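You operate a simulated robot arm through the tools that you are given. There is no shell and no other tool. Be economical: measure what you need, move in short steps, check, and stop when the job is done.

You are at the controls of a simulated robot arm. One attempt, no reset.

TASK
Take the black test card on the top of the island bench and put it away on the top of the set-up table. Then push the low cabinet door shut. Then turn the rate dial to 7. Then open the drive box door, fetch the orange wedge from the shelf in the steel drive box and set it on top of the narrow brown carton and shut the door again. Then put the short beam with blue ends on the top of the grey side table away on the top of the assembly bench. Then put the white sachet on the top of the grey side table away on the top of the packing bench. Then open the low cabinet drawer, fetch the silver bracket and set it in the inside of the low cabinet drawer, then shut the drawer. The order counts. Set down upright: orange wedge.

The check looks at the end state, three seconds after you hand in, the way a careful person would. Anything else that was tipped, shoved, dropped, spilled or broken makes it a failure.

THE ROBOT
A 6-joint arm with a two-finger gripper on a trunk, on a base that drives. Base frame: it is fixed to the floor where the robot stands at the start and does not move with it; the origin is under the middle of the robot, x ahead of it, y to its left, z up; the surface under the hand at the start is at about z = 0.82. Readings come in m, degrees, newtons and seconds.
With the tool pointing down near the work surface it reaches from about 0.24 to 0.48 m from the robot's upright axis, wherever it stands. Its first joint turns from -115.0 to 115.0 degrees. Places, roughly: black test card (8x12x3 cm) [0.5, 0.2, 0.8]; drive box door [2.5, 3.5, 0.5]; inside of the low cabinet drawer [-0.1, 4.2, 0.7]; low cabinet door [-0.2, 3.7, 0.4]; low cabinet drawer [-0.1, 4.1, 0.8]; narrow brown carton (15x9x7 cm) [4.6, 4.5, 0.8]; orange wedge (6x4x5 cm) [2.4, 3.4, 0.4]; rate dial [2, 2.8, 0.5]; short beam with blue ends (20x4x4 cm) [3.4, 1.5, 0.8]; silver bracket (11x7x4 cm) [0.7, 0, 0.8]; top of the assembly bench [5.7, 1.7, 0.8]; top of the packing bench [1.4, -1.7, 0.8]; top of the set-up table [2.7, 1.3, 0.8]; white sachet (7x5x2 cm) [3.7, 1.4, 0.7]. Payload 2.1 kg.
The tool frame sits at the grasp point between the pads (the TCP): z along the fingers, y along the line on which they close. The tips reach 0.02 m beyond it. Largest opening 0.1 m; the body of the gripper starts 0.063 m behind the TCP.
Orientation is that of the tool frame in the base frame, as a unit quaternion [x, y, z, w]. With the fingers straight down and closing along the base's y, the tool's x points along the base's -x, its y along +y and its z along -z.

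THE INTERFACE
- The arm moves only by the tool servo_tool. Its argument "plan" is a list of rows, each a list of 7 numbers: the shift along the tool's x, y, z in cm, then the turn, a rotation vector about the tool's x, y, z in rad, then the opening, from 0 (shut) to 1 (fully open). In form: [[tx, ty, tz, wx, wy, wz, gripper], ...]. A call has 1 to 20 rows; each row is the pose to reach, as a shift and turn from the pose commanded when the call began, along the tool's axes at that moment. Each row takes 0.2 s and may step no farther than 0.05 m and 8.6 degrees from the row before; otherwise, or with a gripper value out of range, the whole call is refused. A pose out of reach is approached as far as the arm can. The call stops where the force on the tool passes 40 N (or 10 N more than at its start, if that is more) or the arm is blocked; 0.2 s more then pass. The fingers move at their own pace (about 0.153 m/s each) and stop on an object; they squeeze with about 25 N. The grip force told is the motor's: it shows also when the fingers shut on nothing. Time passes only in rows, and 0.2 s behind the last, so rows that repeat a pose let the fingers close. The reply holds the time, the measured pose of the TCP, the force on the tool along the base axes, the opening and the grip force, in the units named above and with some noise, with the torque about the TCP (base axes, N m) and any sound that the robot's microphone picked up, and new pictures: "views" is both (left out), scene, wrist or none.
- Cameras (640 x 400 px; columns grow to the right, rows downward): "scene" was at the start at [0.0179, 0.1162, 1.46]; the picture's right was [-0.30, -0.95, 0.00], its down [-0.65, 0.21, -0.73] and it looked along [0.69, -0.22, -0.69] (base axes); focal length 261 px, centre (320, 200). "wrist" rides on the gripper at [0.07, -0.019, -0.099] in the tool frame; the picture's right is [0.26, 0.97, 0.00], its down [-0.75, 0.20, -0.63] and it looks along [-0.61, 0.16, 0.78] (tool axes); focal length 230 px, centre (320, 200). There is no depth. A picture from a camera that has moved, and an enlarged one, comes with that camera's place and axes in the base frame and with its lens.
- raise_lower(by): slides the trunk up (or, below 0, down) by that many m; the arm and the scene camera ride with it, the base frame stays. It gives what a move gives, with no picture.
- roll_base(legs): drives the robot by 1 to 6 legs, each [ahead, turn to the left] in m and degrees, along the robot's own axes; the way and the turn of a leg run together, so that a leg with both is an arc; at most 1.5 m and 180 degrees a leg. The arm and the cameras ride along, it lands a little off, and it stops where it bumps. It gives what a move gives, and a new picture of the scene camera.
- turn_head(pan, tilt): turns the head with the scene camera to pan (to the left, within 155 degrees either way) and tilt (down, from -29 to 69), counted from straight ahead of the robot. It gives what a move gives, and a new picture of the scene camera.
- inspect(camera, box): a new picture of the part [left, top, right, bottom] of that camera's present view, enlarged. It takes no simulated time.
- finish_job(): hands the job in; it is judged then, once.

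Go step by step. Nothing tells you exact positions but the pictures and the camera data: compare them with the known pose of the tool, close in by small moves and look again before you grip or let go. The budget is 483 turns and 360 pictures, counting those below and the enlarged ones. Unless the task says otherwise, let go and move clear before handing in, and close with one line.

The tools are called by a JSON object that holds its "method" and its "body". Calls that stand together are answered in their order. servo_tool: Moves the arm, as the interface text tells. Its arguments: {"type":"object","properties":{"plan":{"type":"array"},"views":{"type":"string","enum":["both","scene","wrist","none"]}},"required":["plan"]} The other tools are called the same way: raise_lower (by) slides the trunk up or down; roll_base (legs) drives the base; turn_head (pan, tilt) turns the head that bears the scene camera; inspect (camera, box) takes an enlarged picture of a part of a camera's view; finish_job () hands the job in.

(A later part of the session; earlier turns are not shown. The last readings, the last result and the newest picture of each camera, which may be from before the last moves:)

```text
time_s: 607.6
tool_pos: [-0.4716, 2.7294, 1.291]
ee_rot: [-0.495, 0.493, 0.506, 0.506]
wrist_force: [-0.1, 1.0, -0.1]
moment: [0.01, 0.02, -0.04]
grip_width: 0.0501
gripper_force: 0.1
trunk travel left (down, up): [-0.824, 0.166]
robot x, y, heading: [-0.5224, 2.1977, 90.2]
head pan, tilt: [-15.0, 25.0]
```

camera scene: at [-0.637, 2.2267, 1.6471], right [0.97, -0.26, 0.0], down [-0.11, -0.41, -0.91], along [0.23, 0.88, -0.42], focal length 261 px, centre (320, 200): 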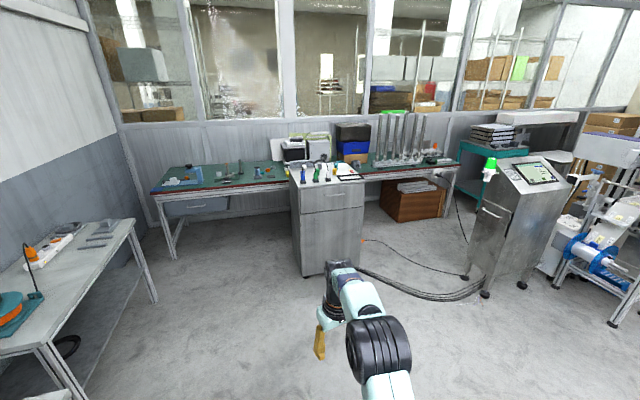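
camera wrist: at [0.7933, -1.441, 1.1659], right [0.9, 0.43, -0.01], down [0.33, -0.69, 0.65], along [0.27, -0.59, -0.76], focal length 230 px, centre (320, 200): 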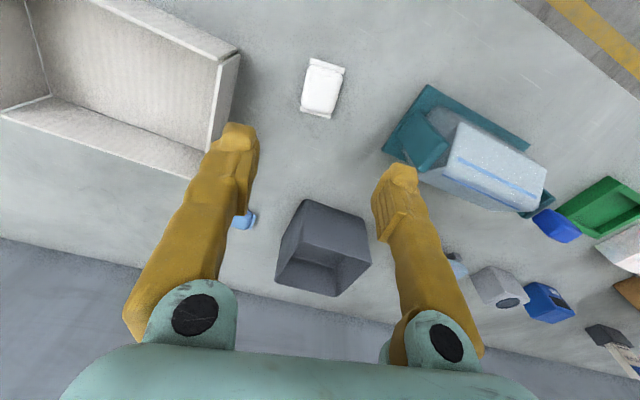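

{"method": "servo_tool", "body": {"plan": [[0, 0, 0, 0, 0, 0.143, 0.5], [0, 0, 0, 0, 0, 0.286, 0.5], [0, 0, 0, 0, 0, 0.429, 0.5], [0, 0, 0, 0, 0, 0.571, 0.5], [0, 0, 0, 0, 0, 0.714, 0.5], [0, 0, 0, 0, 0, 0.857, 0.5], [0, 0, 0, 0, 0, 1.0, 0.5], [0, 0, 0, 0, 0, 1.143, 0.5], [0, 0, 0, 0, 0, 1.286, 0.5], [0, 0, 0, 0, 0, 1.428, 0.5], [0, 0, 0, 0, 0, 1.571, 0.5]], "views": "none"}}

{"method": "roll_base", "body": {"legs": [[0, -20], [1.17, 0], [0, 20]]}}

{"method": "raise_lower", "body": {"by": -0.4}}

{"method": "turn_head", "body": {"pan": -10, "tilt": 35}}

```text
time_s: 610.0
tool_pos: [-0.4709, 2.7292, 1.2899]
ee_rot: [-0.002, 0.699, 0.716, -0.002]
wrist_force: [0.2, 0.3, -0.8]
moment: [-0.01, -0.03, -0.03]
grip_width: 0.05
gripper_force: 0.0
trunk travel left (down, up): [-0.824, 0.166]
robot x, y, heading: [-0.5218, 2.1965, 90.2]
head pan, tilt: [-15.0, 25.0]
```

```text
time_s: 618.0
tool_pos: [-0.061, 3.8071, 1.2904]
ee_rot: [0.005, 0.698, 0.716, 0.006]
wrist_force: [-0.1, 0.2, 0.2]
moment: [-0.03, -0.01, 0.0]
grip_width: 0.05
gripper_force: 0.0
trunk travel left (down, up): [-0.824, 0.166]
robot x, y, heading: [-0.1209, 3.2757, 89.1]
head pan, tilt: [-15.0, 25.0]
camera scene: at [-0.2368, 3.3087, 1.6472], right [0.96, -0.28, 0.0], down [-0.12, -0.41, -0.91], along [0.25, 0.87, -0.42], focal length 261 px, centre (320, 200)
```

scene: 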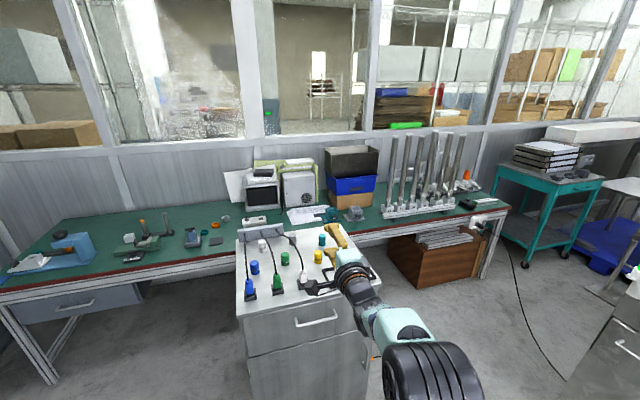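

```text
time_s: 621.9
tool_pos: [-0.0607, 3.8084, 0.8902]
ee_rot: [0.004, 0.698, 0.716, 0.006]
wrist_force: [-0.6, 0.2, 0.8]
moment: [0.02, -0.03, 0.03]
grip_width: 0.0501
gripper_force: 0.1
trunk travel left (down, up): [-0.424, 0.566]
robot x, y, heading: [-0.1189, 3.2751, 89.0]
head pan, tilt: [-15.0, 25.0]
```

```text
time_s: 622.6
tool_pos: [-0.0608, 3.806, 0.8895]
ee_rot: [0.004, 0.698, 0.716, 0.005]
wrist_force: [-0.1, -0.9, 0.6]
moment: [-0.03, 0.03, 0.04]
grip_width: 0.0499
gripper_force: 0.0
trunk travel left (down, up): [-0.424, 0.566]
robot x, y, heading: [-0.1184, 3.2764, 89.0]
head pan, tilt: [-10.0, 35.0]
camera scene: at [-0.2456, 3.3065, 1.2315], right [0.98, -0.19, 0.0], down [-0.11, -0.56, -0.82], along [0.16, 0.8, -0.57], focal length 261 px, centre (320, 200)
```

scene: 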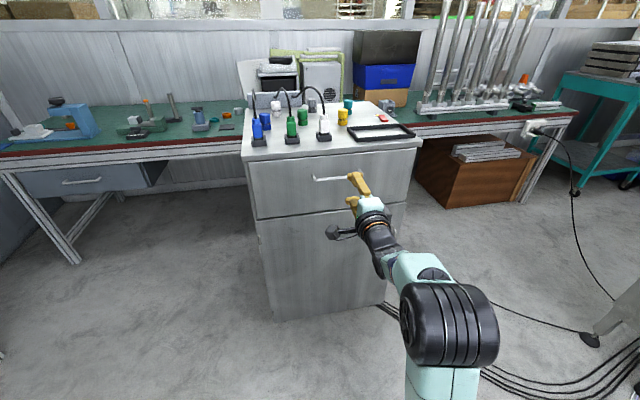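

{"method": "raise_lower", "body": {"by": -0.055}}

{"method": "inspect", "body": {"camera": "wrist", "box": [0, 0, 640, 400]}}

```text
time_s: 623.5
tool_pos: [-0.0597, 3.8066, 0.8348]
ee_rot: [0.004, 0.698, 0.716, 0.005]
wrist_force: [-1.5, 0.4, -0.2]
moment: [-0.01, 0.01, -0.01]
grip_width: 0.0501
gripper_force: 0.0
trunk travel left (down, up): [-0.369, 0.621]
robot x, y, heading: [-0.1215, 3.2758, 89.2]
head pan, tilt: [-10.0, 35.0]
```

```text
1.00 times, centred on (320, 200) of wrist (not enlarged: the box is as wide or as high as the picture)
camera zoom: at [-0.131, 3.7109, 0.8138], right [-0.26, -0.02, 0.97], down [0.74, -0.65, 0.19], along [0.62, 0.76, 0.18], focal length 230 px, centre (320, 200)
```

zoom: 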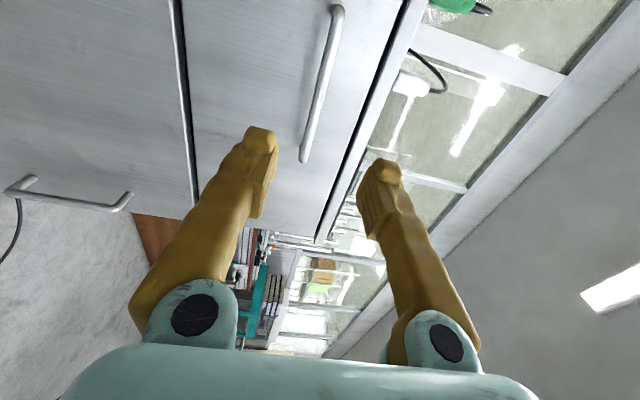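

Handle is centred between the fingers at y≈3.968. Drive ahead 15 cm and grip it.

{"method": "roll_base", "body": {"legs": [[0.15, 0]]}}

{"method": "servo_tool", "body": {"plan": [[0, 0, 0.3, 0, 0, 0, 0.5], [0, 0, 0.3, 0, 0, 0, 0.2], [0, 0, 0.3, 0, 0, 0, 0], [0, 0, 0.3, 0, 0, 0, 0]], "views": "wrist"}}

```text
time_s: 624.9
tool_pos: [-0.0576, 3.9568, 0.8337]
ee_rot: [0.005, 0.699, 0.715, 0.006]
wrist_force: [-0.3, 0.3, -0.3]
moment: [-0.03, -0.01, 0.03]
grip_width: 0.05
gripper_force: 0.1
trunk travel left (down, up): [-0.369, 0.621]
robot x, y, heading: [-0.1186, 3.4252, 89.1]
head pan, tilt: [-10.0, 35.0]
camera scene: at [-0.2431, 3.456, 1.1764], right [0.98, -0.19, 0.0], down [-0.11, -0.56, -0.82], along [0.16, 0.8, -0.57], focal length 261 px, centre (320, 200)
```

scene: 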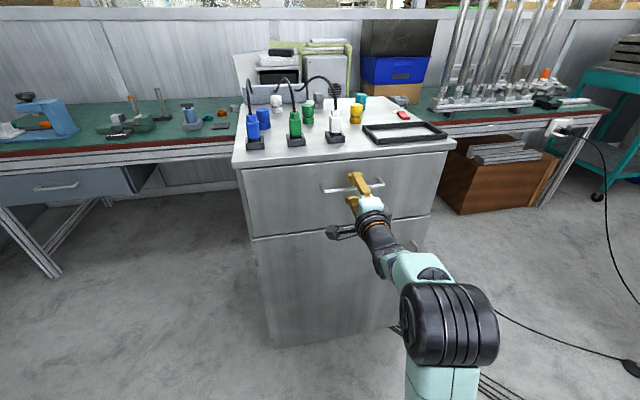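

```text
time_s: 625.9
tool_pos: [-0.058, 3.9593, 0.8365]
ee_rot: [0.005, 0.698, 0.716, 0.006]
wrist_force: [0.9, 2.7, 7.1]
moment: [0.07, -0.09, 0.03]
grip_width: 0.0101
gripper_force: 37.6
trunk travel left (down, up): [-0.369, 0.621]
robot x, y, heading: [-0.115, 3.4238, 88.9]
head pan, tilt: [-10.0, 35.0]
camera wrist: at [-0.1282, 3.8625, 0.8147], right [-0.26, -0.02, 0.97], down [0.74, -0.65, 0.19], along [0.62, 0.76, 0.18], focal length 230 px, centre (320, 200)
```

wrist: 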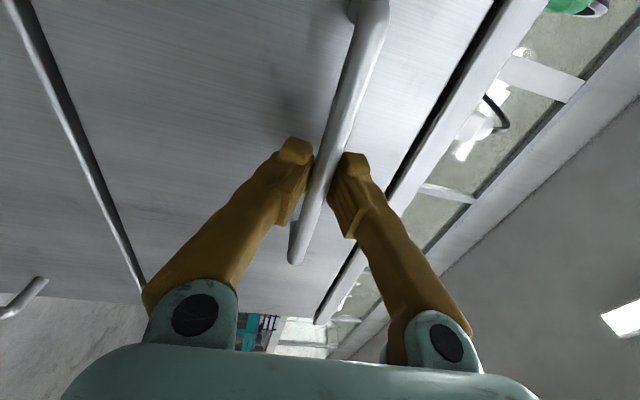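

Gripped. Pull the drawer by reversing the base.

{"method": "roll_base", "body": {"legs": [[-0.12, 0]]}}

{"method": "roll_base", "body": {"legs": [[-0.14, 0]]}}

```text
time_s: 627.1
tool_pos: [-0.0571, 3.84, 0.8358]
ee_rot: [0.006, 0.697, 0.717, 0.006]
wrist_force: [8.1, 0.7, 8.5]
moment: [0.09, -0.05, -0.49]
grip_width: 0.0097
gripper_force: 37.1
trunk travel left (down, up): [-0.369, 0.621]
robot x, y, heading: [-0.1193, 3.3076, 89.0]
head pan, tilt: [-10.0, 35.0]
camera scene: at [-0.2432, 3.3364, 1.1767], right [0.98, -0.19, 0.0], down [-0.11, -0.56, -0.82], along [0.16, 0.8, -0.57], focal length 261 px, centre (320, 200)
```

scene: 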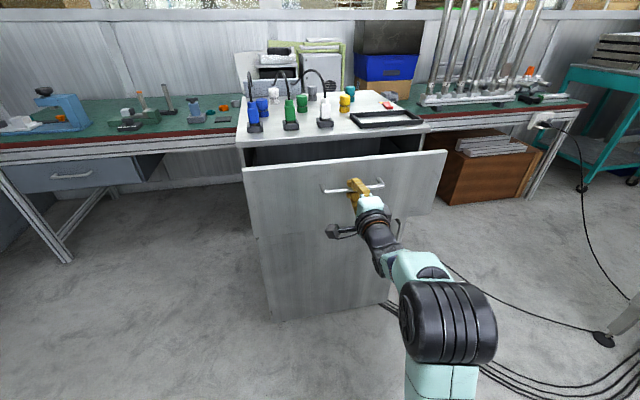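

```text
time_s: 628.5
tool_pos: [-0.0562, 3.6991, 0.8358]
ee_rot: [0.009, 0.698, 0.716, 0.007]
wrist_force: [17.8, 0.6, 7.3]
moment: [0.06, -0.01, -0.44]
grip_width: 0.0094
gripper_force: 37.4
trunk travel left (down, up): [-0.369, 0.621]
robot x, y, heading: [-0.1218, 3.1661, 88.4]
head pan, tilt: [-10.0, 35.0]
camera scene: at [-0.2433, 3.1961, 1.177], right [0.98, -0.2, 0.0], down [-0.12, -0.56, -0.82], along [0.16, 0.8, -0.57], focal length 261 px, centre (320, 200)
```

scene: 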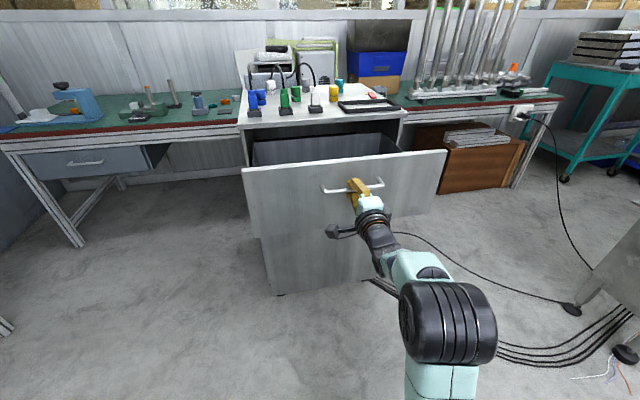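

Drawer is open ~26 cm. Release, back away and raise the trunk, then go for the bracket.

{"method": "servo_tool", "body": {"plan": [[0, 0, 0, 0, 0, 0, 0.3], [0, 0, 0, 0, 0, 0, 0.5], [0, 0, -1, 0, 0, 0, 0.5]], "views": "none"}}

{"method": "roll_base", "body": {"legs": [[-0.3, 0]]}}

{"method": "raise_lower", "body": {"by": 0.4}}

{"method": "turn_head", "body": {"pan": -5, "tilt": 35}}

```text
time_s: 629.3
tool_pos: [-0.059, 3.6894, 0.8345]
ee_rot: [0.007, 0.698, 0.716, 0.007]
wrist_force: [0.2, -0.4, 0.9]
moment: [0.01, -0.01, -0.04]
grip_width: 0.0498
gripper_force: 0.1
trunk travel left (down, up): [-0.369, 0.621]
robot x, y, heading: [-0.1233, 3.1689, 88.8]
head pan, tilt: [-10.0, 35.0]
```

```text
time_s: 631.3
tool_pos: [-0.0689, 3.3907, 0.8336]
ee_rot: [0.006, 0.698, 0.716, 0.007]
wrist_force: [-0.1, -0.4, -0.4]
moment: [0.0, -0.04, -0.01]
grip_width: 0.0499
gripper_force: 0.0
trunk travel left (down, up): [-0.369, 0.621]
robot x, y, heading: [-0.1317, 2.8683, 88.7]
head pan, tilt: [-10.0, 35.0]
camera scene: at [-0.2543, 2.8975, 1.1764], right [0.98, -0.19, 0.0], down [-0.11, -0.56, -0.82], along [0.16, 0.8, -0.57], focal length 261 px, centre (320, 200)
```

scene: 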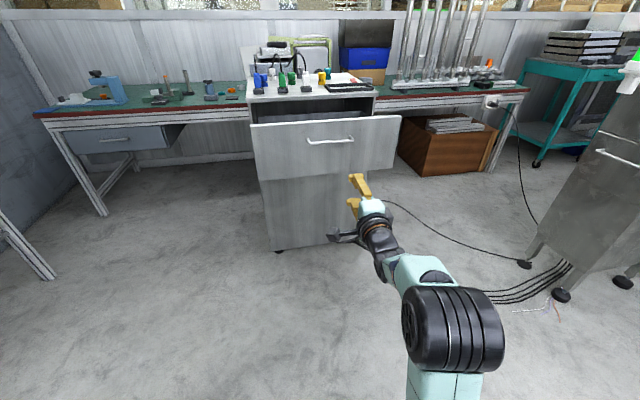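

```text
time_s: 635.1
tool_pos: [-0.0695, 3.3908, 1.2347]
ee_rot: [0.006, 0.698, 0.716, 0.005]
wrist_force: [0.8, -0.3, -0.3]
moment: [-0.02, -0.02, 0.01]
grip_width: 0.05
gripper_force: 0.1
trunk travel left (down, up): [-0.769, 0.221]
robot x, y, heading: [-0.1258, 2.8676, 89.0]
head pan, tilt: [-10.0, 35.0]
```

```text
time_s: 635.8
tool_pos: [-0.0683, 3.3916, 1.234]
ee_rot: [0.006, 0.698, 0.716, 0.007]
wrist_force: [-0.2, 0.0, 0.6]
moment: [-0.03, -0.02, 0.01]
grip_width: 0.0501
gripper_force: 0.1
trunk travel left (down, up): [-0.769, 0.221]
robot x, y, heading: [-0.1308, 2.8651, 89.0]
head pan, tilt: [-5.0, 35.0]
camera scene: at [-0.2619, 2.899, 1.5764], right [0.99, -0.11, 0.0], down [-0.06, -0.57, -0.82], along [0.09, 0.81, -0.57], focal length 261 px, centre (320, 200)
```

scene: 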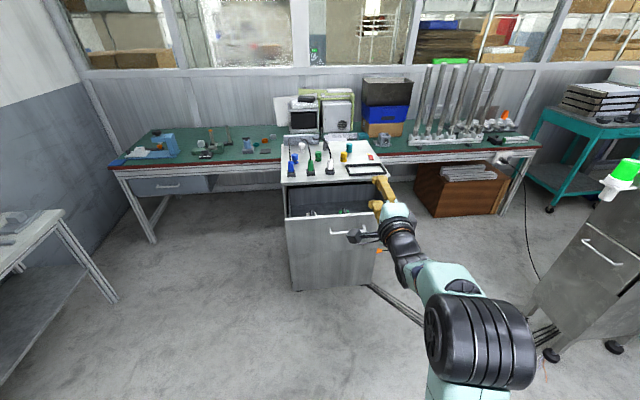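

{"method": "inspect", "body": {"camera": "scene", "box": [270, 150, 400, 250]}}

```text
4.00 times, centred on (335, 200) of scene
camera zoom: at [-0.2619, 2.899, 1.5764], right [0.99, -0.11, 0.0], down [-0.06, -0.57, -0.82], along [0.09, 0.81, -0.57], focal length 1043 px, centre (260, 200)
```

zoom: 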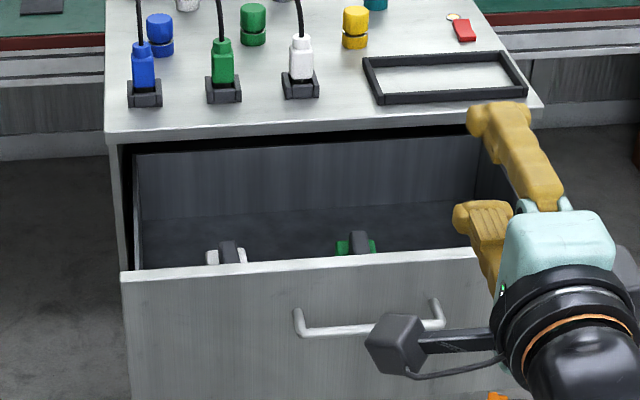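

The drawer holds a couple of clips near the front; there's room behind. Unroll and pitch the hand back down.

{"method": "servo_tool", "body": {"plan": [[0, 0, 0, 0, 0, -0.143, 0.5], [0, 0, 0, 0, 0, -0.286, 0.5], [0, 0, 0, 0, 0, -0.429, 0.5], [0, 0, 0, 0, 0, -0.571, 0.5], [0, 0, 0, 0, 0, -0.714, 0.5], [0, 0, 0, 0, 0, -0.857, 0.5], [0, 0, 0, 0, 0, -1.0, 0.5], [0, 0, 0, 0, 0, -1.143, 0.5], [0, 0, 0, 0, 0, -1.286, 0.5], [0, 0, 0, 0, 0, -1.428, 0.5], [0, 0, 0, 0, 0, -1.571, 0.5]], "views": "none"}}

{"method": "servo_tool", "body": {"plan": [[1.4, 0, -0.2, 0, 0.143, 0, 0.5], [2.8, 0, -0.8, 0, 0.286, 0, 0.5], [4.2, 0, -1.8, 0, 0.429, 0, 0.5], [5.4, 0, -3.2, 0, 0.571, 0, 0.5], [6.5, 0, -4.9, 0, 0.714, 0, 0.5], [7.6, 0, -6.9, 0, 0.857, 0, 0.5], [8.4, 0, -9.2, 0, 1.0, 0, 0.5], [9.1, 0, -11.7, 0, 1.143, 0, 0.5], [9.6, 0, -14.4, 0, 1.286, 0, 0.5], [9.9, 0, -17.2, 0, 1.428, 0, 0.5], [10, 0, -20, 0, 1.571, 0, 0.5], [10, 0, -20, 0, 1.571, 0, 0.5]], "views": "none"}}

```text
time_s: 638.2
tool_pos: [-0.0682, 3.3903, 1.2358]
ee_rot: [-0.49, 0.496, 0.502, 0.511]
wrist_force: [-0.2, -0.6, 0.1]
moment: [0.0, -0.04, 0.0]
grip_width: 0.0499
gripper_force: 0.1
trunk travel left (down, up): [-0.769, 0.221]
robot x, y, heading: [-0.1283, 2.8665, 88.4]
head pan, tilt: [-5.0, 35.0]
```

```text
time_s: 640.8
tool_pos: [-0.0723, 3.1923, 1.1306]
ee_rot: [-0.701, 0.713, 0.009, 0.008]
wrist_force: [-0.3, 0.6, -1.0]
moment: [0.01, 0.01, -0.04]
grip_width: 0.0499
gripper_force: 0.0
trunk travel left (down, up): [-0.769, 0.221]
robot x, y, heading: [-0.1292, 2.8628, 89.0]
head pan, tilt: [-5.0, 35.0]
```

The hand is vertical again. Drive back to the island's south side for the silver bracket.

{"method": "roll_base", "body": {"legs": [[0, 151.7], [0.76, 0], [0, 29.3], [1.5, 0], [1.45, 0], [0, 90]]}}

{"method": "roll_base", "body": {"legs": [[1.22, 0], [0, 90]]}}

{"method": "turn_head", "body": {"pan": 0, "tilt": 45}}

```text
time_s: 670.3
tool_pos: [-0.0601, -0.7715, 1.1299]
ee_rot: [-0.026, 1.0, 0.001, 0.013]
wrist_force: [-0.1, -0.8, -0.3]
moment: [-0.04, -0.02, 0.0]
grip_width: 0.0498
gripper_force: 0.1
trunk travel left (down, up): [-0.769, 0.221]
robot x, y, heading: [-0.3881, -0.7393, 3.0]
head pan, tilt: [-5.0, 35.0]
camera scene: at [-0.3675, -0.6023, 1.5764], right [-0.04, -1.0, 0.0], down [-0.57, 0.02, -0.82], along [0.82, -0.03, -0.57], focal length 261 px, centre (320, 200)
```

scene: 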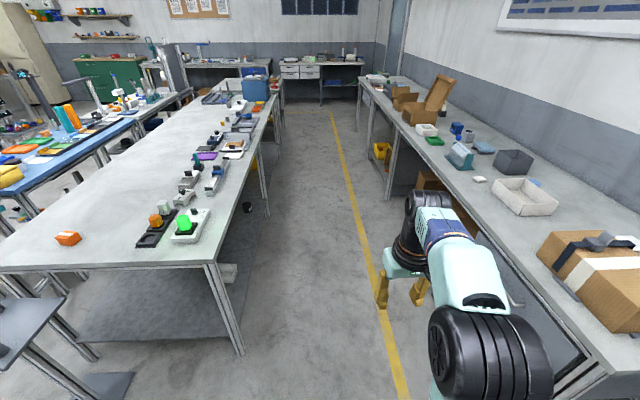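

```text
time_s: 680.4
tool_pos: [0.8583, -0.3425, 1.1311]
ee_rot: [0.736, -0.677, -0.009, -0.009]
wrist_force: [0.2, 0.0, -0.6]
moment: [0.03, 0.01, 0.02]
grip_width: 0.05
gripper_force: 0.0
trunk travel left (down, up): [-0.769, 0.221]
robot x, y, heading: [0.8309, -0.6707, 94.7]
head pan, tilt: [-5.0, 35.0]
camera scene: at [0.6994, -0.6545, 1.5764], right [1.0, -0.01, 0.0], down [0.0, -0.57, -0.82], along [0.0, 0.82, -0.57], focal length 261 px, centre (320, 200)
```

scene: 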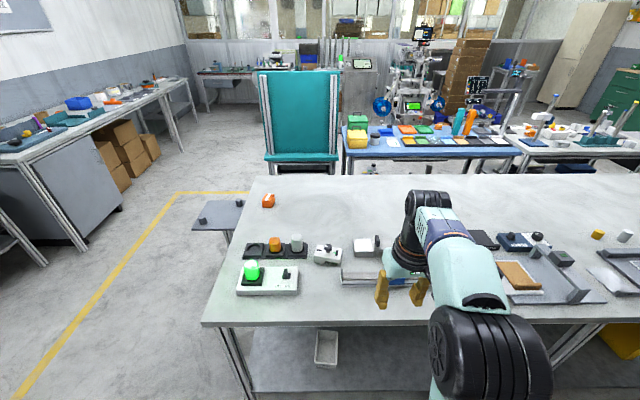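

```text
time_s: 681.1
tool_pos: [0.8597, -0.3437, 1.1304]
ee_rot: [0.736, -0.677, -0.008, -0.009]
wrist_force: [-0.4, 0.7, 0.2]
moment: [0.01, 0.0, 0.02]
grip_width: 0.0503
gripper_force: 0.1
trunk travel left (down, up): [-0.769, 0.221]
robot x, y, heading: [0.8365, -0.6728, 94.8]
head pan, tilt: [0.0, 45.0]
camera scene: at [0.6923, -0.6616, 1.5617], right [1.0, 0.08, 0.0], down [0.06, -0.7, -0.71], along [-0.06, 0.71, -0.71], focal length 261 px, centre (320, 200)
```

scene: 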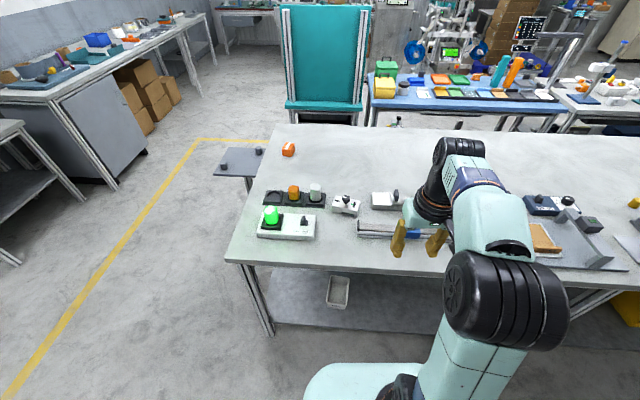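

{"method": "inspect", "body": {"camera": "scene", "box": [250, 170, 430, 280]}}

```text
3.56 times, centred on (340, 225) of scene
camera zoom: at [0.6923, -0.6616, 1.5617], right [1.0, 0.08, 0.0], down [0.06, -0.7, -0.71], along [-0.06, 0.71, -0.71], focal length 927 px, centre (249, 111)
```

zoom: 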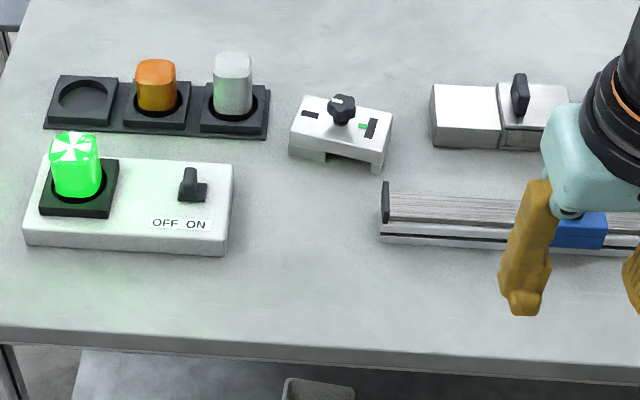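

The silver bracket is the small arched piece with a knob, centred about [0.733, 0.044], long axis −7.5°. I move in and turn the fingers across its width.

{"method": "roll_base", "body": {"legs": [[0, 7.2], [0.28, 0], [0, -12]]}}

{"method": "servo_tool", "body": {"plan": [[0, 0, 0, 0, 0, 0.14, 0.9], [0, 0, 0, 0, 0, 0.28, 0.9], [0, 0, 0, 0, 0, 0.42, 0.9], [0, 0, 0, 0, 0, 0.56, 0.9], [0, 0, 0, 0, 0, 0.7, 0.9], [0, 0, 0, 0, 0, 0.84, 0.9], [0, 0, 0, 0, 0, 0.98, 0.9], [0, 0, 0, 0, 0, 1.12, 0.9], [0, 0, 0, 0, 0, 1.26, 0.9], [0, 0, 0, 0, 0, 1.4, 0.9], [0, 0, 0, 0, 0, 1.54, 0.9], [0, 0, 0, 0, 0, 1.68, 0.9]], "views": "both"}}

```text
time_s: 684.4
tool_pos: [0.8294, -0.0751, 1.1298]
ee_rot: [-0.707, 0.707, 0.009, 0.009]
wrist_force: [-0.3, -0.4, -0.2]
moment: [-0.01, 0.02, -0.02]
grip_width: 0.05
gripper_force: 0.1
trunk travel left (down, up): [-0.769, 0.221]
robot x, y, heading: [0.779, -0.4036, 89.5]
head pan, tilt: [0.0, 45.0]
camera scene: at [0.6364, -0.3771, 1.5616], right [1.0, 0.0, 0.0], down [0.0, -0.71, -0.71], along [0.0, 0.71, -0.71], focal length 261 px, centre (320, 200)
```

scene: 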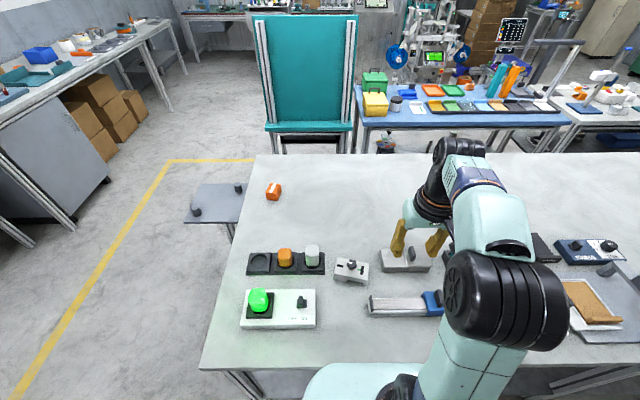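

```text
time_s: 687.0
tool_pos: [0.8301, -0.0751, 1.1298]
ee_rot: [0.057, 0.998, 0.013, 0.0]
wrist_force: [0.4, 0.0, -0.1]
moment: [0.03, 0.03, 0.03]
grip_width: 0.0898
gripper_force: 0.0
trunk travel left (down, up): [-0.769, 0.221]
robot x, y, heading: [0.7784, -0.4017, 89.7]
head pan, tilt: [0.0, 45.0]
camera scene: at [0.6366, -0.3772, 1.5616], right [1.0, 0.0, 0.0], down [0.0, -0.71, -0.71], along [0.0, 0.71, -0.71], focal length 261 px, centre (320, 200)
camera wrist: at [0.7591, -0.0861, 1.2292], right [-0.15, 0.99, 0.03], down [0.77, 0.1, 0.63], along [0.62, 0.11, -0.77], focal length 230 px, centre (320, 200)
```

scene: 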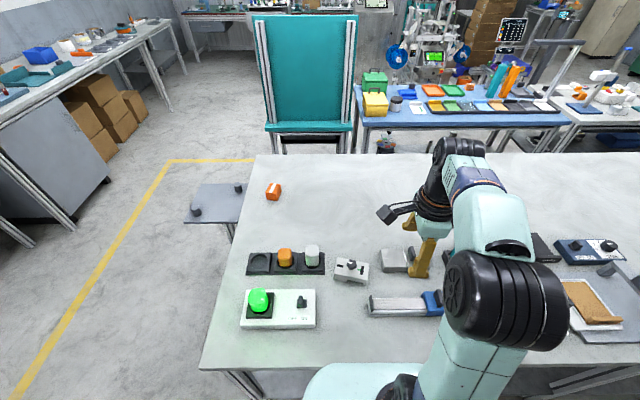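
wrist: 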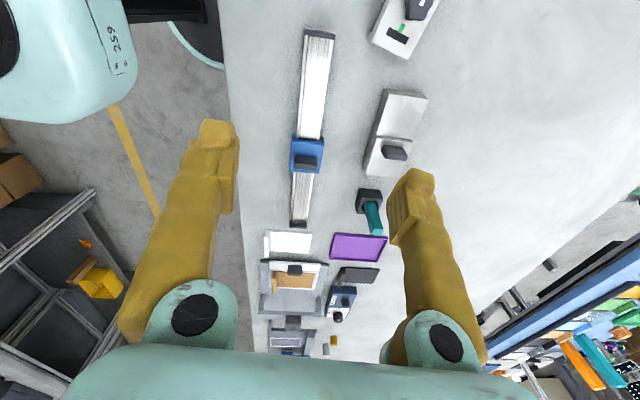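

{"method": "servo_tool", "body": {"plan": [[2.2, 2.2, 2.5, 0, 0, 0, 0.9], [4.4, 4.4, 5, 0, 0, 0, 0.9], [6.6, 6.6, 7.5, 0, 0, 0, 0.9], [8.8, 8.8, 10, 0, 0, 0, 0.9], [11, 10.7, 12, 0, 0, 0, 0.9], [11, 10.7, 15, 0, 0, 0, 0.9], [11, 10.7, 18, 0, 0, 0, 0.9]], "views": "both"}}

```text
time_s: 688.6
tool_pos: [0.7333, 0.0511, 0.9529]
ee_rot: [0.055, 0.998, 0.013, -0.001]
wrist_force: [-0.9, -0.3, -0.2]
moment: [-0.01, 0.03, -0.01]
grip_width: 0.0901
gripper_force: 0.2
trunk travel left (down, up): [-0.769, 0.221]
robot x, y, heading: [0.7789, -0.398, 89.8]
head pan, tilt: [0.0, 45.0]
camera scene: at [0.6363, -0.3765, 1.5616], right [1.0, 0.0, 0.0], down [0.0, -0.71, -0.71], along [0.0, 0.71, -0.71], focal length 261 px, centre (320, 200)
camera wrist: at [0.6625, 0.0386, 1.0506], right [-0.15, 0.99, 0.03], down [0.77, 0.1, 0.63], along [0.62, 0.11, -0.77], focal length 230 px, centre (320, 200)
```

scene: 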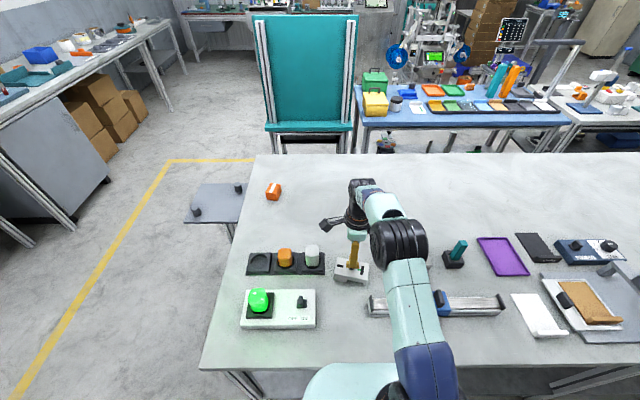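
wrist: 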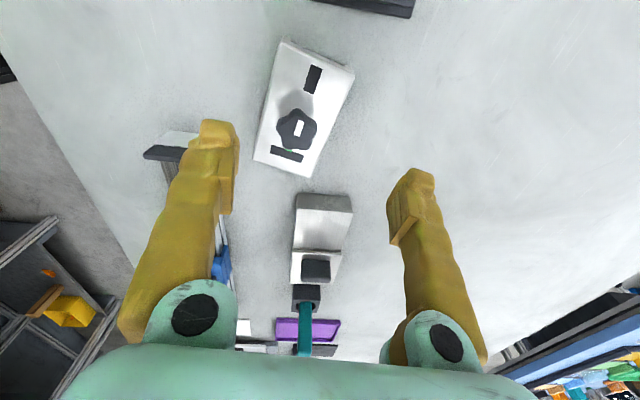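

Bracket centre refined to [0.739, 0.037], width axis ~80°. Adjust and descend around it.

{"method": "servo_tool", "body": {"plan": [[-0.4, -0.7, 2, 0, 0, 0.03, 0.9], [-0.8, -1.3, 4, 0, 0, 0.06, 0.9], [-0.8, -1.3, 7, 0, 0, 0.06, 0.9], [-0.8, -1.3, 9, 0, 0, 0.06, 0.9]], "views": "wrist"}}

```text
time_s: 689.6
tool_pos: [0.7386, 0.036, 0.8627]
ee_rot: [0.086, 0.996, 0.013, -0.001]
wrist_force: [1.0, 0.3, 0.6]
moment: [0.0, -0.02, 0.0]
grip_width: 0.0901
gripper_force: 0.0
trunk travel left (down, up): [-0.769, 0.221]
robot x, y, heading: [0.7809, -0.402, 89.8]
head pan, tilt: [0.0, 45.0]
camera wrist: at [0.6681, 0.0293, 0.9614], right [-0.09, 1.0, 0.03], down [0.77, 0.05, 0.63], along [0.63, 0.08, -0.77], focal length 230 px, centre (320, 200)
```

wrist: 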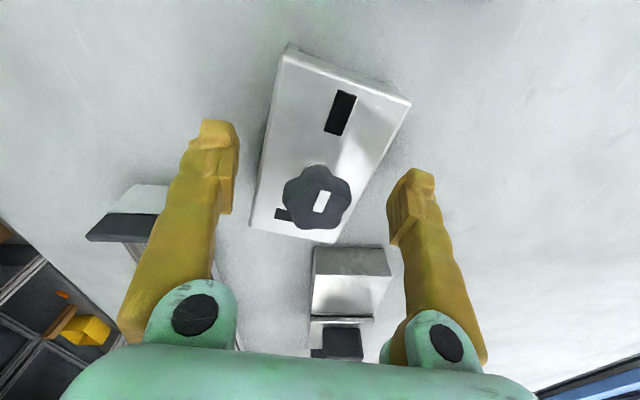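

{"method": "servo_tool", "body": {"plan": [[0, 0, 1, 0, 0, 0, 0.9], [0, 0, 1.8, 0, 0, 0, 0.9], [0, 0, 1.8, 0, 0, 0, 0.6], [0, 0, 1.8, 0, 0, 0, 0.4], [0, 0, 1.8, 0, 0, 0, 0.4]], "views": "wrist"}}

```text
time_s: 690.8
tool_pos: [0.7391, 0.0373, 0.8458]
ee_rot: [0.086, 0.996, 0.013, -0.001]
wrist_force: [-0.1, -0.6, -0.1]
moment: [0.08, 0.02, -0.05]
grip_width: 0.059
gripper_force: 24.8
trunk travel left (down, up): [-0.769, 0.221]
robot x, y, heading: [0.7773, -0.4016, 90.1]
head pan, tilt: [0.0, 45.0]
camera wrist: at [0.6685, 0.0297, 0.944], right [-0.09, 1.0, 0.03], down [0.77, 0.05, 0.63], along [0.63, 0.08, -0.77], focal length 230 px, centre (320, 200)
```

wrist: 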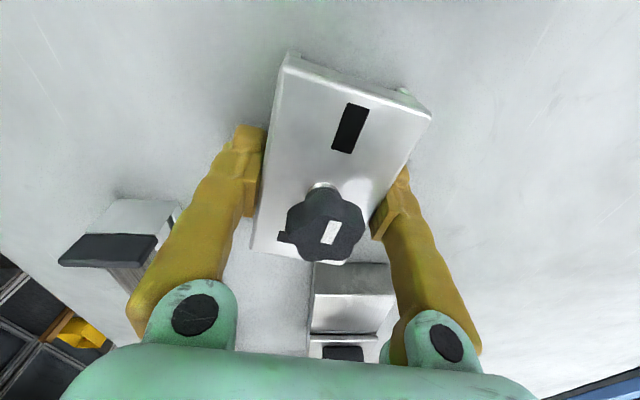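

Gripped at 5.9 cm. Lift and check.

{"method": "servo_tool", "body": {"plan": [[0, 0, -1.5, 0, 0, 0, 0.4], [0, 0, -4, 0, 0, 0, 0.4], [0, 0, -8, 0, 0, 0, 0.4], [0, 0, -12, 0, 0, 0, 0.4], [0, 0, -16, 0, 0, 0, 0.4], [0, 0, -20, 0, 0, 0, 0.4], [0, -4, -23, 0, 0, 0, 0.4], [0, -8, -25, 0, 0, 0, 0.4]], "views": "wrist"}}

```text
time_s: 692.6
tool_pos: [0.7229, -0.0474, 1.0946]
ee_rot: [0.086, 0.996, 0.013, -0.001]
wrist_force: [0.2, 0.5, -2.8]
moment: [0.02, -0.01, 0.01]
grip_width: 0.0591
gripper_force: 25.0
trunk travel left (down, up): [-0.769, 0.221]
robot x, y, heading: [0.779, -0.4002, 89.9]
head pan, tilt: [0.0, 45.0]
camera wrist: at [0.6523, -0.0557, 1.1929], right [-0.09, 1.0, 0.03], down [0.77, 0.05, 0.63], along [0.63, 0.08, -0.77], focal length 230 px, centre (320, 200)
```

wrist: 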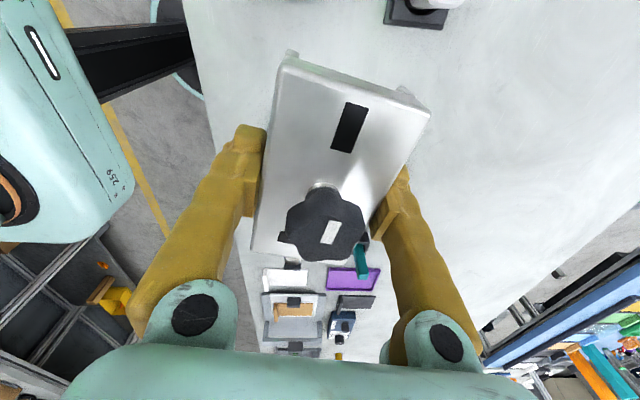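

Bracket secure. Drive back to the cabinet.

{"method": "roll_base", "body": {"legs": [[-0.36, 0], [0, 90], [1.28, 0], [0, -90], [1.5, 0], [1.5, 0]]}}

{"method": "turn_head", "body": {"pan": -10, "tilt": 30}}

```text
time_s: 722.7
tool_pos: [-0.4529, 2.6049, 1.0922]
ee_rot: [0.109, 0.994, 0.013, -0.001]
wrist_force: [-0.1, 0.2, -2.7]
moment: [0.0, -0.02, 0.01]
grip_width: 0.0586
gripper_force: 25.0
trunk travel left (down, up): [-0.769, 0.221]
robot x, y, heading: [-0.4148, 2.2483, 87.1]
head pan, tilt: [0.0, 45.0]
camera scene: at [-0.5554, 2.2776, 1.5616], right [1.0, -0.05, 0.0], down [-0.04, -0.71, -0.71], along [0.04, 0.71, -0.71], focal length 261 px, centre (320, 200)
```

scene: 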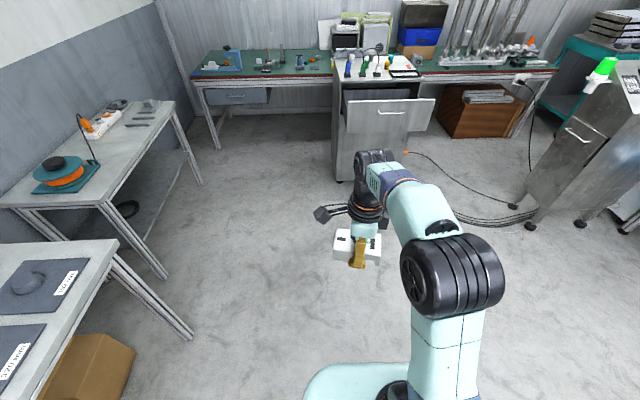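

```text
time_s: 723.5
tool_pos: [-0.4532, 2.6047, 1.094]
ee_rot: [0.109, 0.994, 0.012, 0.0]
wrist_force: [0.6, 0.8, -3.2]
moment: [-0.01, -0.03, 0.01]
grip_width: 0.0583
gripper_force: 24.9
trunk travel left (down, up): [-0.769, 0.221]
robot x, y, heading: [-0.4118, 2.2508, 87.0]
head pan, tilt: [-10.0, 30.0]
camera scene: at [-0.5394, 2.2848, 1.5841], right [0.97, -0.22, 0.0], down [-0.11, -0.49, -0.87], along [0.19, 0.84, -0.5], focal length 261 px, centre (320, 200)
```

scene: 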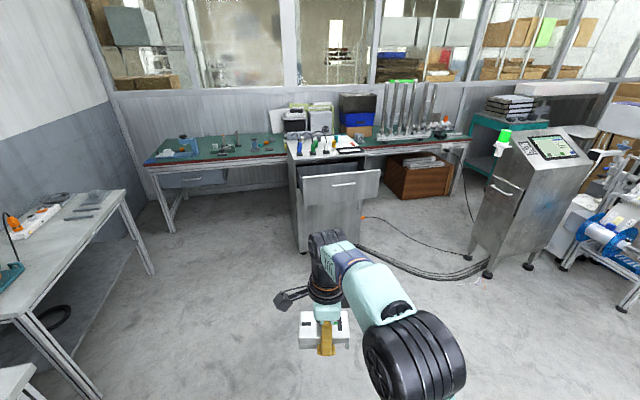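

{"method": "roll_base", "body": {"legs": [[0, -14.2], [1.2, 0], [0, 17]]}}

{"method": "servo_tool", "body": {"plan": [[0, 2.5, 0, 0, 0, 0, 0.4], [0, 5, 0, 0, 0, 0, 0.4]], "views": "both"}}

```text
time_s: 731.4
tool_pos: [-0.1603, 3.7524, 1.093]
ee_rot: [0.062, 0.998, 0.013, -0.001]
wrist_force: [-0.8, 0.0, -2.9]
moment: [0.0, -0.02, 0.0]
grip_width: 0.0587
gripper_force: 25.0
trunk travel left (down, up): [-0.769, 0.221]
robot x, y, heading: [-0.0929, 3.4002, 92.6]
head pan, tilt: [-10.0, 30.0]
camera scene: at [-0.216, 3.426, 1.5842], right [0.99, -0.13, 0.0], down [-0.06, -0.5, -0.87], along [0.11, 0.86, -0.5], focal length 261 px, centre (320, 200)
```

scene: 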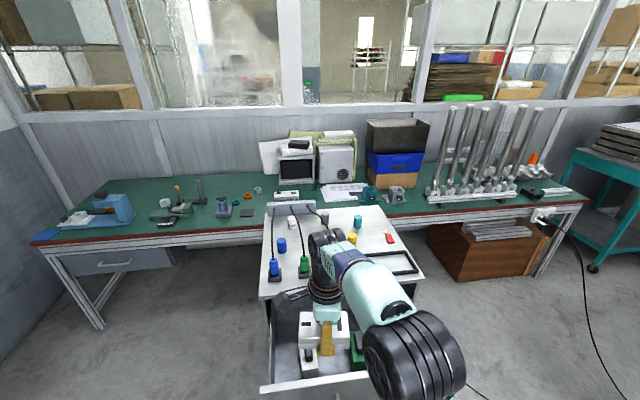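

```text
time_s: 732.0
tool_pos: [-0.155, 3.8032, 1.0932]
ee_rot: [0.061, 0.998, 0.012, -0.001]
wrist_force: [-0.8, 0.6, -3.3]
moment: [-0.04, 0.0, -0.01]
grip_width: 0.0585
gripper_force: 25.6
trunk travel left (down, up): [-0.769, 0.221]
robot x, y, heading: [-0.0898, 3.401, 92.6]
head pan, tilt: [-10.0, 30.0]
camera scene: at [-0.2162, 3.4275, 1.5842], right [0.99, -0.13, 0.0], down [-0.06, -0.5, -0.87], along [0.11, 0.86, -0.5], focal length 261 px, centre (320, 200)
camera wrist: at [-0.2256, 3.7916, 1.1926], right [-0.14, 0.99, 0.02], down [0.77, 0.09, 0.63], along [0.62, 0.11, -0.77], focal length 230 px, centre (320, 200)
```

scene: 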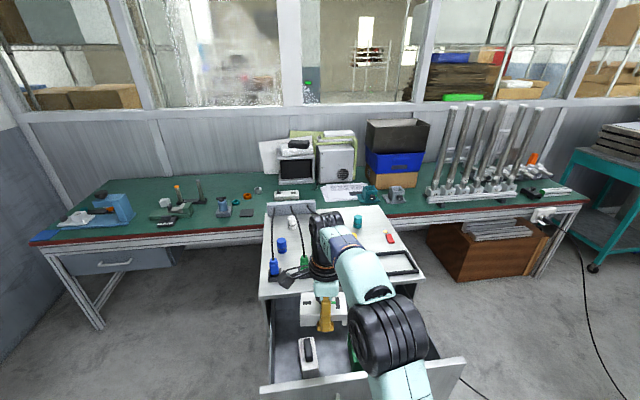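
wrist: 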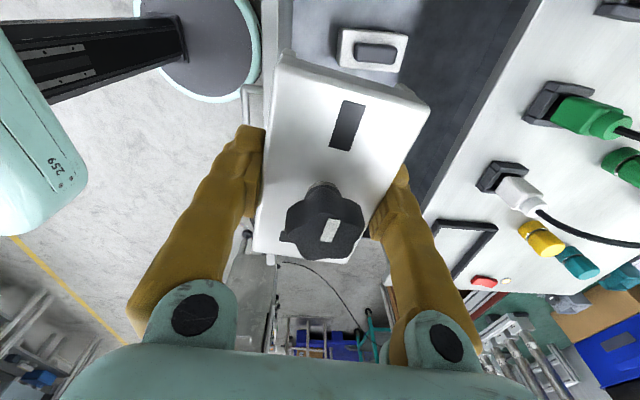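

{"method": "turn_head", "body": {"pan": -5, "tilt": 58}}

{"method": "inspect", "body": {"camera": "scene", "box": [220, 80, 480, 280]}}

```text
time_s: 732.9
tool_pos: [-0.1542, 3.8018, 1.0944]
ee_rot: [0.062, 0.998, 0.012, 0.0]
wrist_force: [-0.4, -0.4, -2.5]
moment: [0.01, -0.01, -0.02]
grip_width: 0.0583
gripper_force: 25.2
trunk travel left (down, up): [-0.769, 0.221]
robot x, y, heading: [-0.0883, 3.3979, 92.5]
head pan, tilt: [-5.0, 58.0]
camera scene: at [-0.2249, 3.4051, 1.5445], right [1.0, -0.04, 0.0], down [-0.04, -0.85, -0.53], along [0.02, 0.53, -0.85], focal length 261 px, centre (320, 200)
```

scene: 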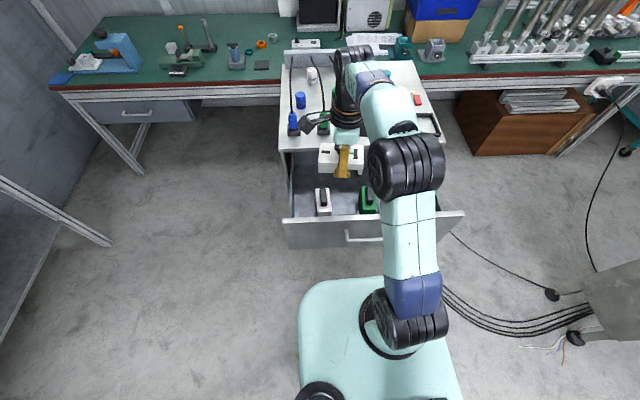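

```text
2.00 times, centred on (350, 180) of scene
camera zoom: at [-0.2249, 3.4051, 1.5445], right [1.0, -0.04, 0.0], down [-0.04, -0.85, -0.53], along [0.02, 0.53, -0.85], focal length 521 px, centre (260, 240)
```

zoom: 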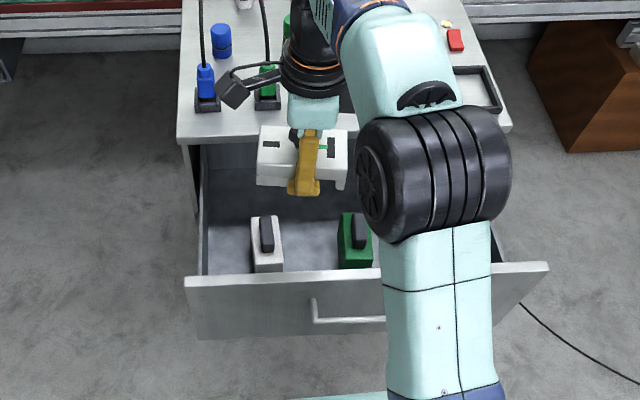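

I need to see the right half of the drawer; I swing the base left 25° briefly and look.

{"method": "roll_base", "body": {"legs": [[0, 25]]}}

{"method": "turn_head", "body": {"pan": -45, "tilt": 50}}

```text
time_s: 734.6
tool_pos: [-0.3199, 3.7346, 1.0939]
ee_rot: [-0.158, 0.987, 0.011, -0.004]
wrist_force: [-0.1, -0.5, -3.3]
moment: [0.02, 0.02, 0.03]
grip_width: 0.0585
gripper_force: 25.1
trunk travel left (down, up): [-0.769, 0.221]
robot x, y, heading: [-0.0905, 3.4018, 117.9]
head pan, tilt: [-5.0, 58.0]
camera scene: at [-0.2135, 3.3476, 1.5445], right [0.92, 0.39, 0.0], down [0.33, -0.78, -0.53], along [-0.21, 0.49, -0.85], focal length 261 px, centre (320, 200)
```

scene: 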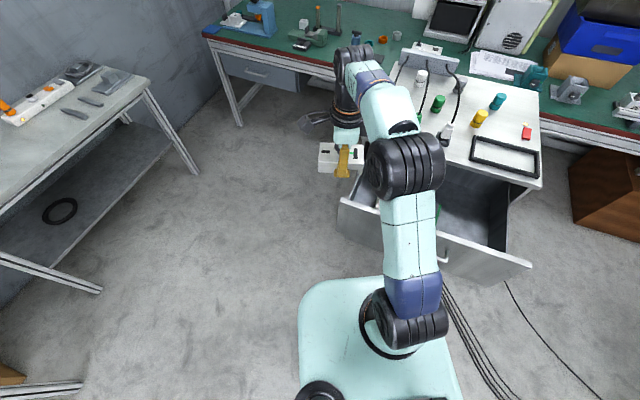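

```text
time_s: 735.7
tool_pos: [-0.3192, 3.7344, 1.0942]
ee_rot: [-0.16, 0.987, 0.013, -0.004]
wrist_force: [-0.1, -0.3, -2.9]
moment: [-0.02, -0.02, 0.01]
grip_width: 0.0584
gripper_force: 25.4
trunk travel left (down, up): [-0.769, 0.221]
robot x, y, heading: [-0.0901, 3.4007, 117.7]
head pan, tilt: [-45.0, 50.0]
camera scene: at [-0.1642, 3.3576, 1.5547], right [0.96, -0.29, 0.0], down [-0.22, -0.73, -0.64], along [0.19, 0.61, -0.77], focal length 261 px, centre (320, 200)
```

scene: 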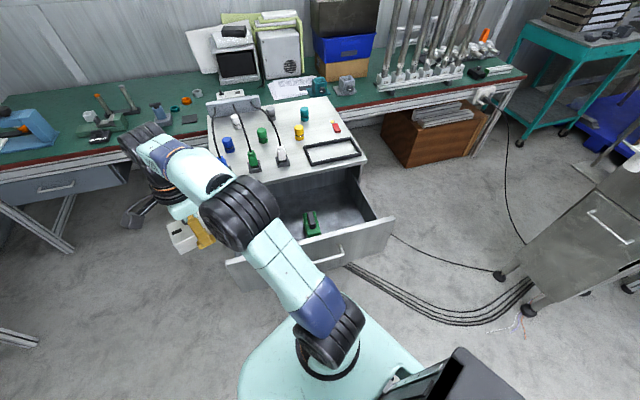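

The right half of the drawer (x 0–0.19, y 3.77–4.0) is free. I re-park so the bracket comes above about [0.105, 3.87].

{"method": "roll_base", "body": {"legs": [[-0.3, 0], [0, -47.7], [0.33, 0], [0, 20]]}}

{"method": "turn_head", "body": {"pan": 0, "tilt": 55}}

{"method": "inspect", "body": {"camera": "wrist", "box": [0, 0, 640, 400]}}

```text
time_s: 742.7
tool_pos: [0.1109, 3.8439, 1.0937]
ee_rot: [0.08, 0.997, 0.013, -0.001]
wrist_force: [-0.7, 0.4, -2.8]
moment: [-0.01, -0.06, 0.01]
grip_width: 0.0584
gripper_force: 25.0
trunk travel left (down, up): [-0.769, 0.221]
robot x, y, heading: [0.1599, 3.443, 90.3]
head pan, tilt: [-45.0, 50.0]
camera scene: at [0.0758, 3.4371, 1.5547], right [0.71, -0.7, 0.0], down [-0.54, -0.55, -0.64], along [0.45, 0.46, -0.77], focal length 261 px, centre (320, 200)
```

scene: 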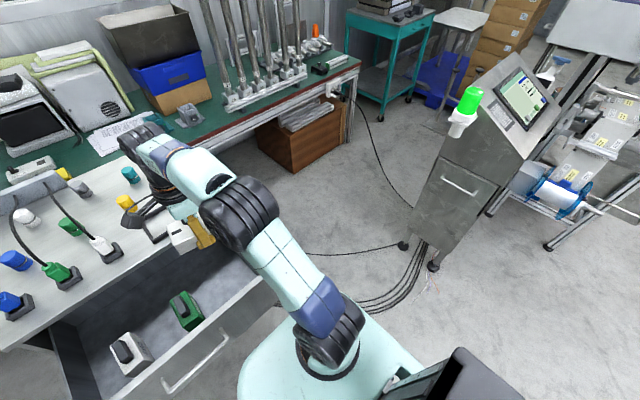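

```text
time_s: 743.9
tool_pos: [0.113, 3.8438, 1.0943]
ee_rot: [0.08, 0.997, 0.013, -0.001]
wrist_force: [-1.1, 0.7, -3.3]
moment: [0.0, 0.04, 0.01]
grip_width: 0.0581
gripper_force: 25.0
trunk travel left (down, up): [-0.769, 0.221]
robot x, y, heading: [0.1625, 3.4395, 90.3]
head pan, tilt: [0.0, 55.0]
camera scene: at [0.0212, 3.4543, 1.5482], right [1.0, 0.01, 0.0], down [0.0, -0.82, -0.57], along [0.0, 0.57, -0.82], focal length 261 px, centre (320, 200)
```

scene: 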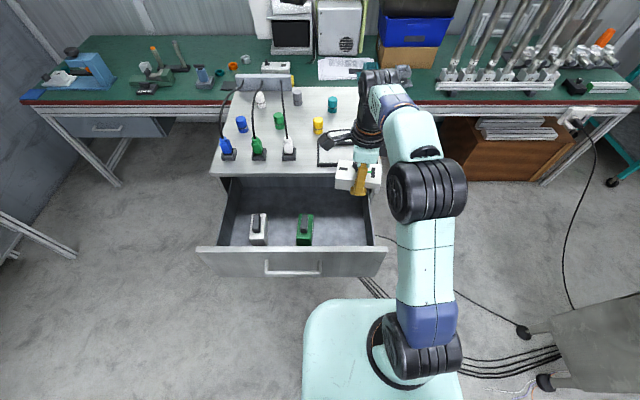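

```text
1.00 times, centred on (320, 200) of wrist (not enlarged: the box is as wide or as high as the picture)
camera zoom: at [0.0413, 3.8359, 1.1932], right [-0.1, 0.99, 0.02], down [0.77, 0.06, 0.63], along [0.63, 0.08, -0.77], focal length 230 px, centre (320, 200)
```

zoom: 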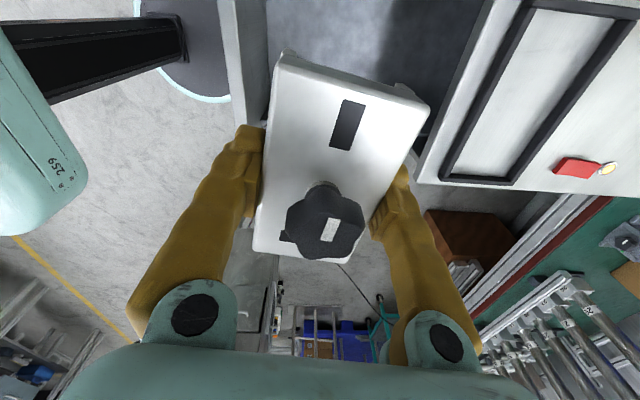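

Drawer's free bay is x 0.005–0.155. I shift the bracket over its middle, square it, then lower with the trunk.

{"method": "servo_tool", "body": {"plan": [[1.2, 0.9, 0, 0, 0, -0.05, 0.4], [2.4, 1.7, 0, 0, 0, -0.1, 0.4], [3.7, 2.5, 0, 0, 0, -0.15, 0.4]], "views": "none"}}

{"method": "raise_lower", "body": {"by": -0.15}}

{"method": "turn_head", "body": {"pan": 0, "tilt": 60}}

{"method": "inspect", "body": {"camera": "wrist", "box": [0, 0, 640, 400]}}

```text
time_s: 744.7
tool_pos: [0.0796, 3.8767, 1.0955]
ee_rot: [0.005, 1.0, 0.011, 0.0]
wrist_force: [-0.2, 0.5, -2.7]
moment: [-0.01, -0.04, -0.02]
grip_width: 0.0584
gripper_force: 24.9
trunk travel left (down, up): [-0.769, 0.221]
robot x, y, heading: [0.1616, 3.4399, 90.0]
head pan, tilt: [0.0, 55.0]
```

```text
time_s: 746.4
tool_pos: [0.0807, 3.8746, 0.9451]
ee_rot: [0.005, 1.0, 0.013, 0.0]
wrist_force: [0.0, -0.4, -2.5]
moment: [0.02, -0.01, -0.02]
grip_width: 0.0584
gripper_force: 25.2
trunk travel left (down, up): [-0.619, 0.371]
robot x, y, heading: [0.1616, 3.4401, 90.4]
head pan, tilt: [0.0, 55.0]
```

```text
time_s: 747.1
tool_pos: [0.0806, 3.8762, 0.9453]
ee_rot: [0.005, 1.0, 0.013, 0.0]
wrist_force: [0.5, 0.4, -2.7]
moment: [0.04, 0.0, -0.01]
grip_width: 0.0586
gripper_force: 25.1
trunk travel left (down, up): [-0.619, 0.371]
robot x, y, heading: [0.1643, 3.4428, 90.2]
head pan, tilt: [0.0, 60.0]
camera scene: at [0.0211, 3.4488, 1.3921], right [1.0, 0.01, 0.0], down [0.01, -0.87, -0.5], along [0.0, 0.5, -0.87], focal length 261 px, centre (320, 200)
```

scene: 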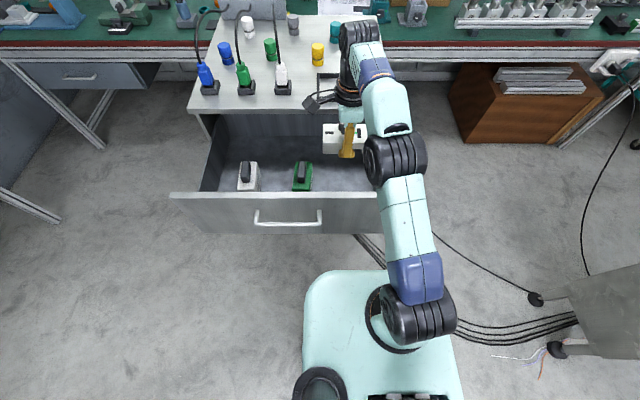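

```text
1.00 times, centred on (320, 200) of wrist (not enlarged: the box is as wide or as high as the picture)
camera zoom: at [0.0111, 3.8568, 1.0445], right [-0.25, 0.97, 0.02], down [0.75, 0.18, 0.63], along [0.61, 0.18, -0.77], focal length 230 px, centre (320, 200)
```

zoom: 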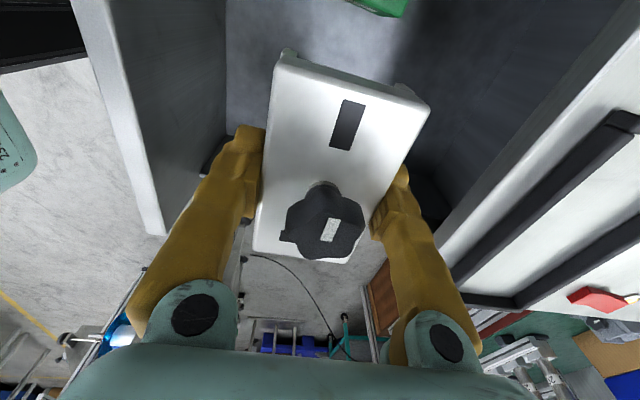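

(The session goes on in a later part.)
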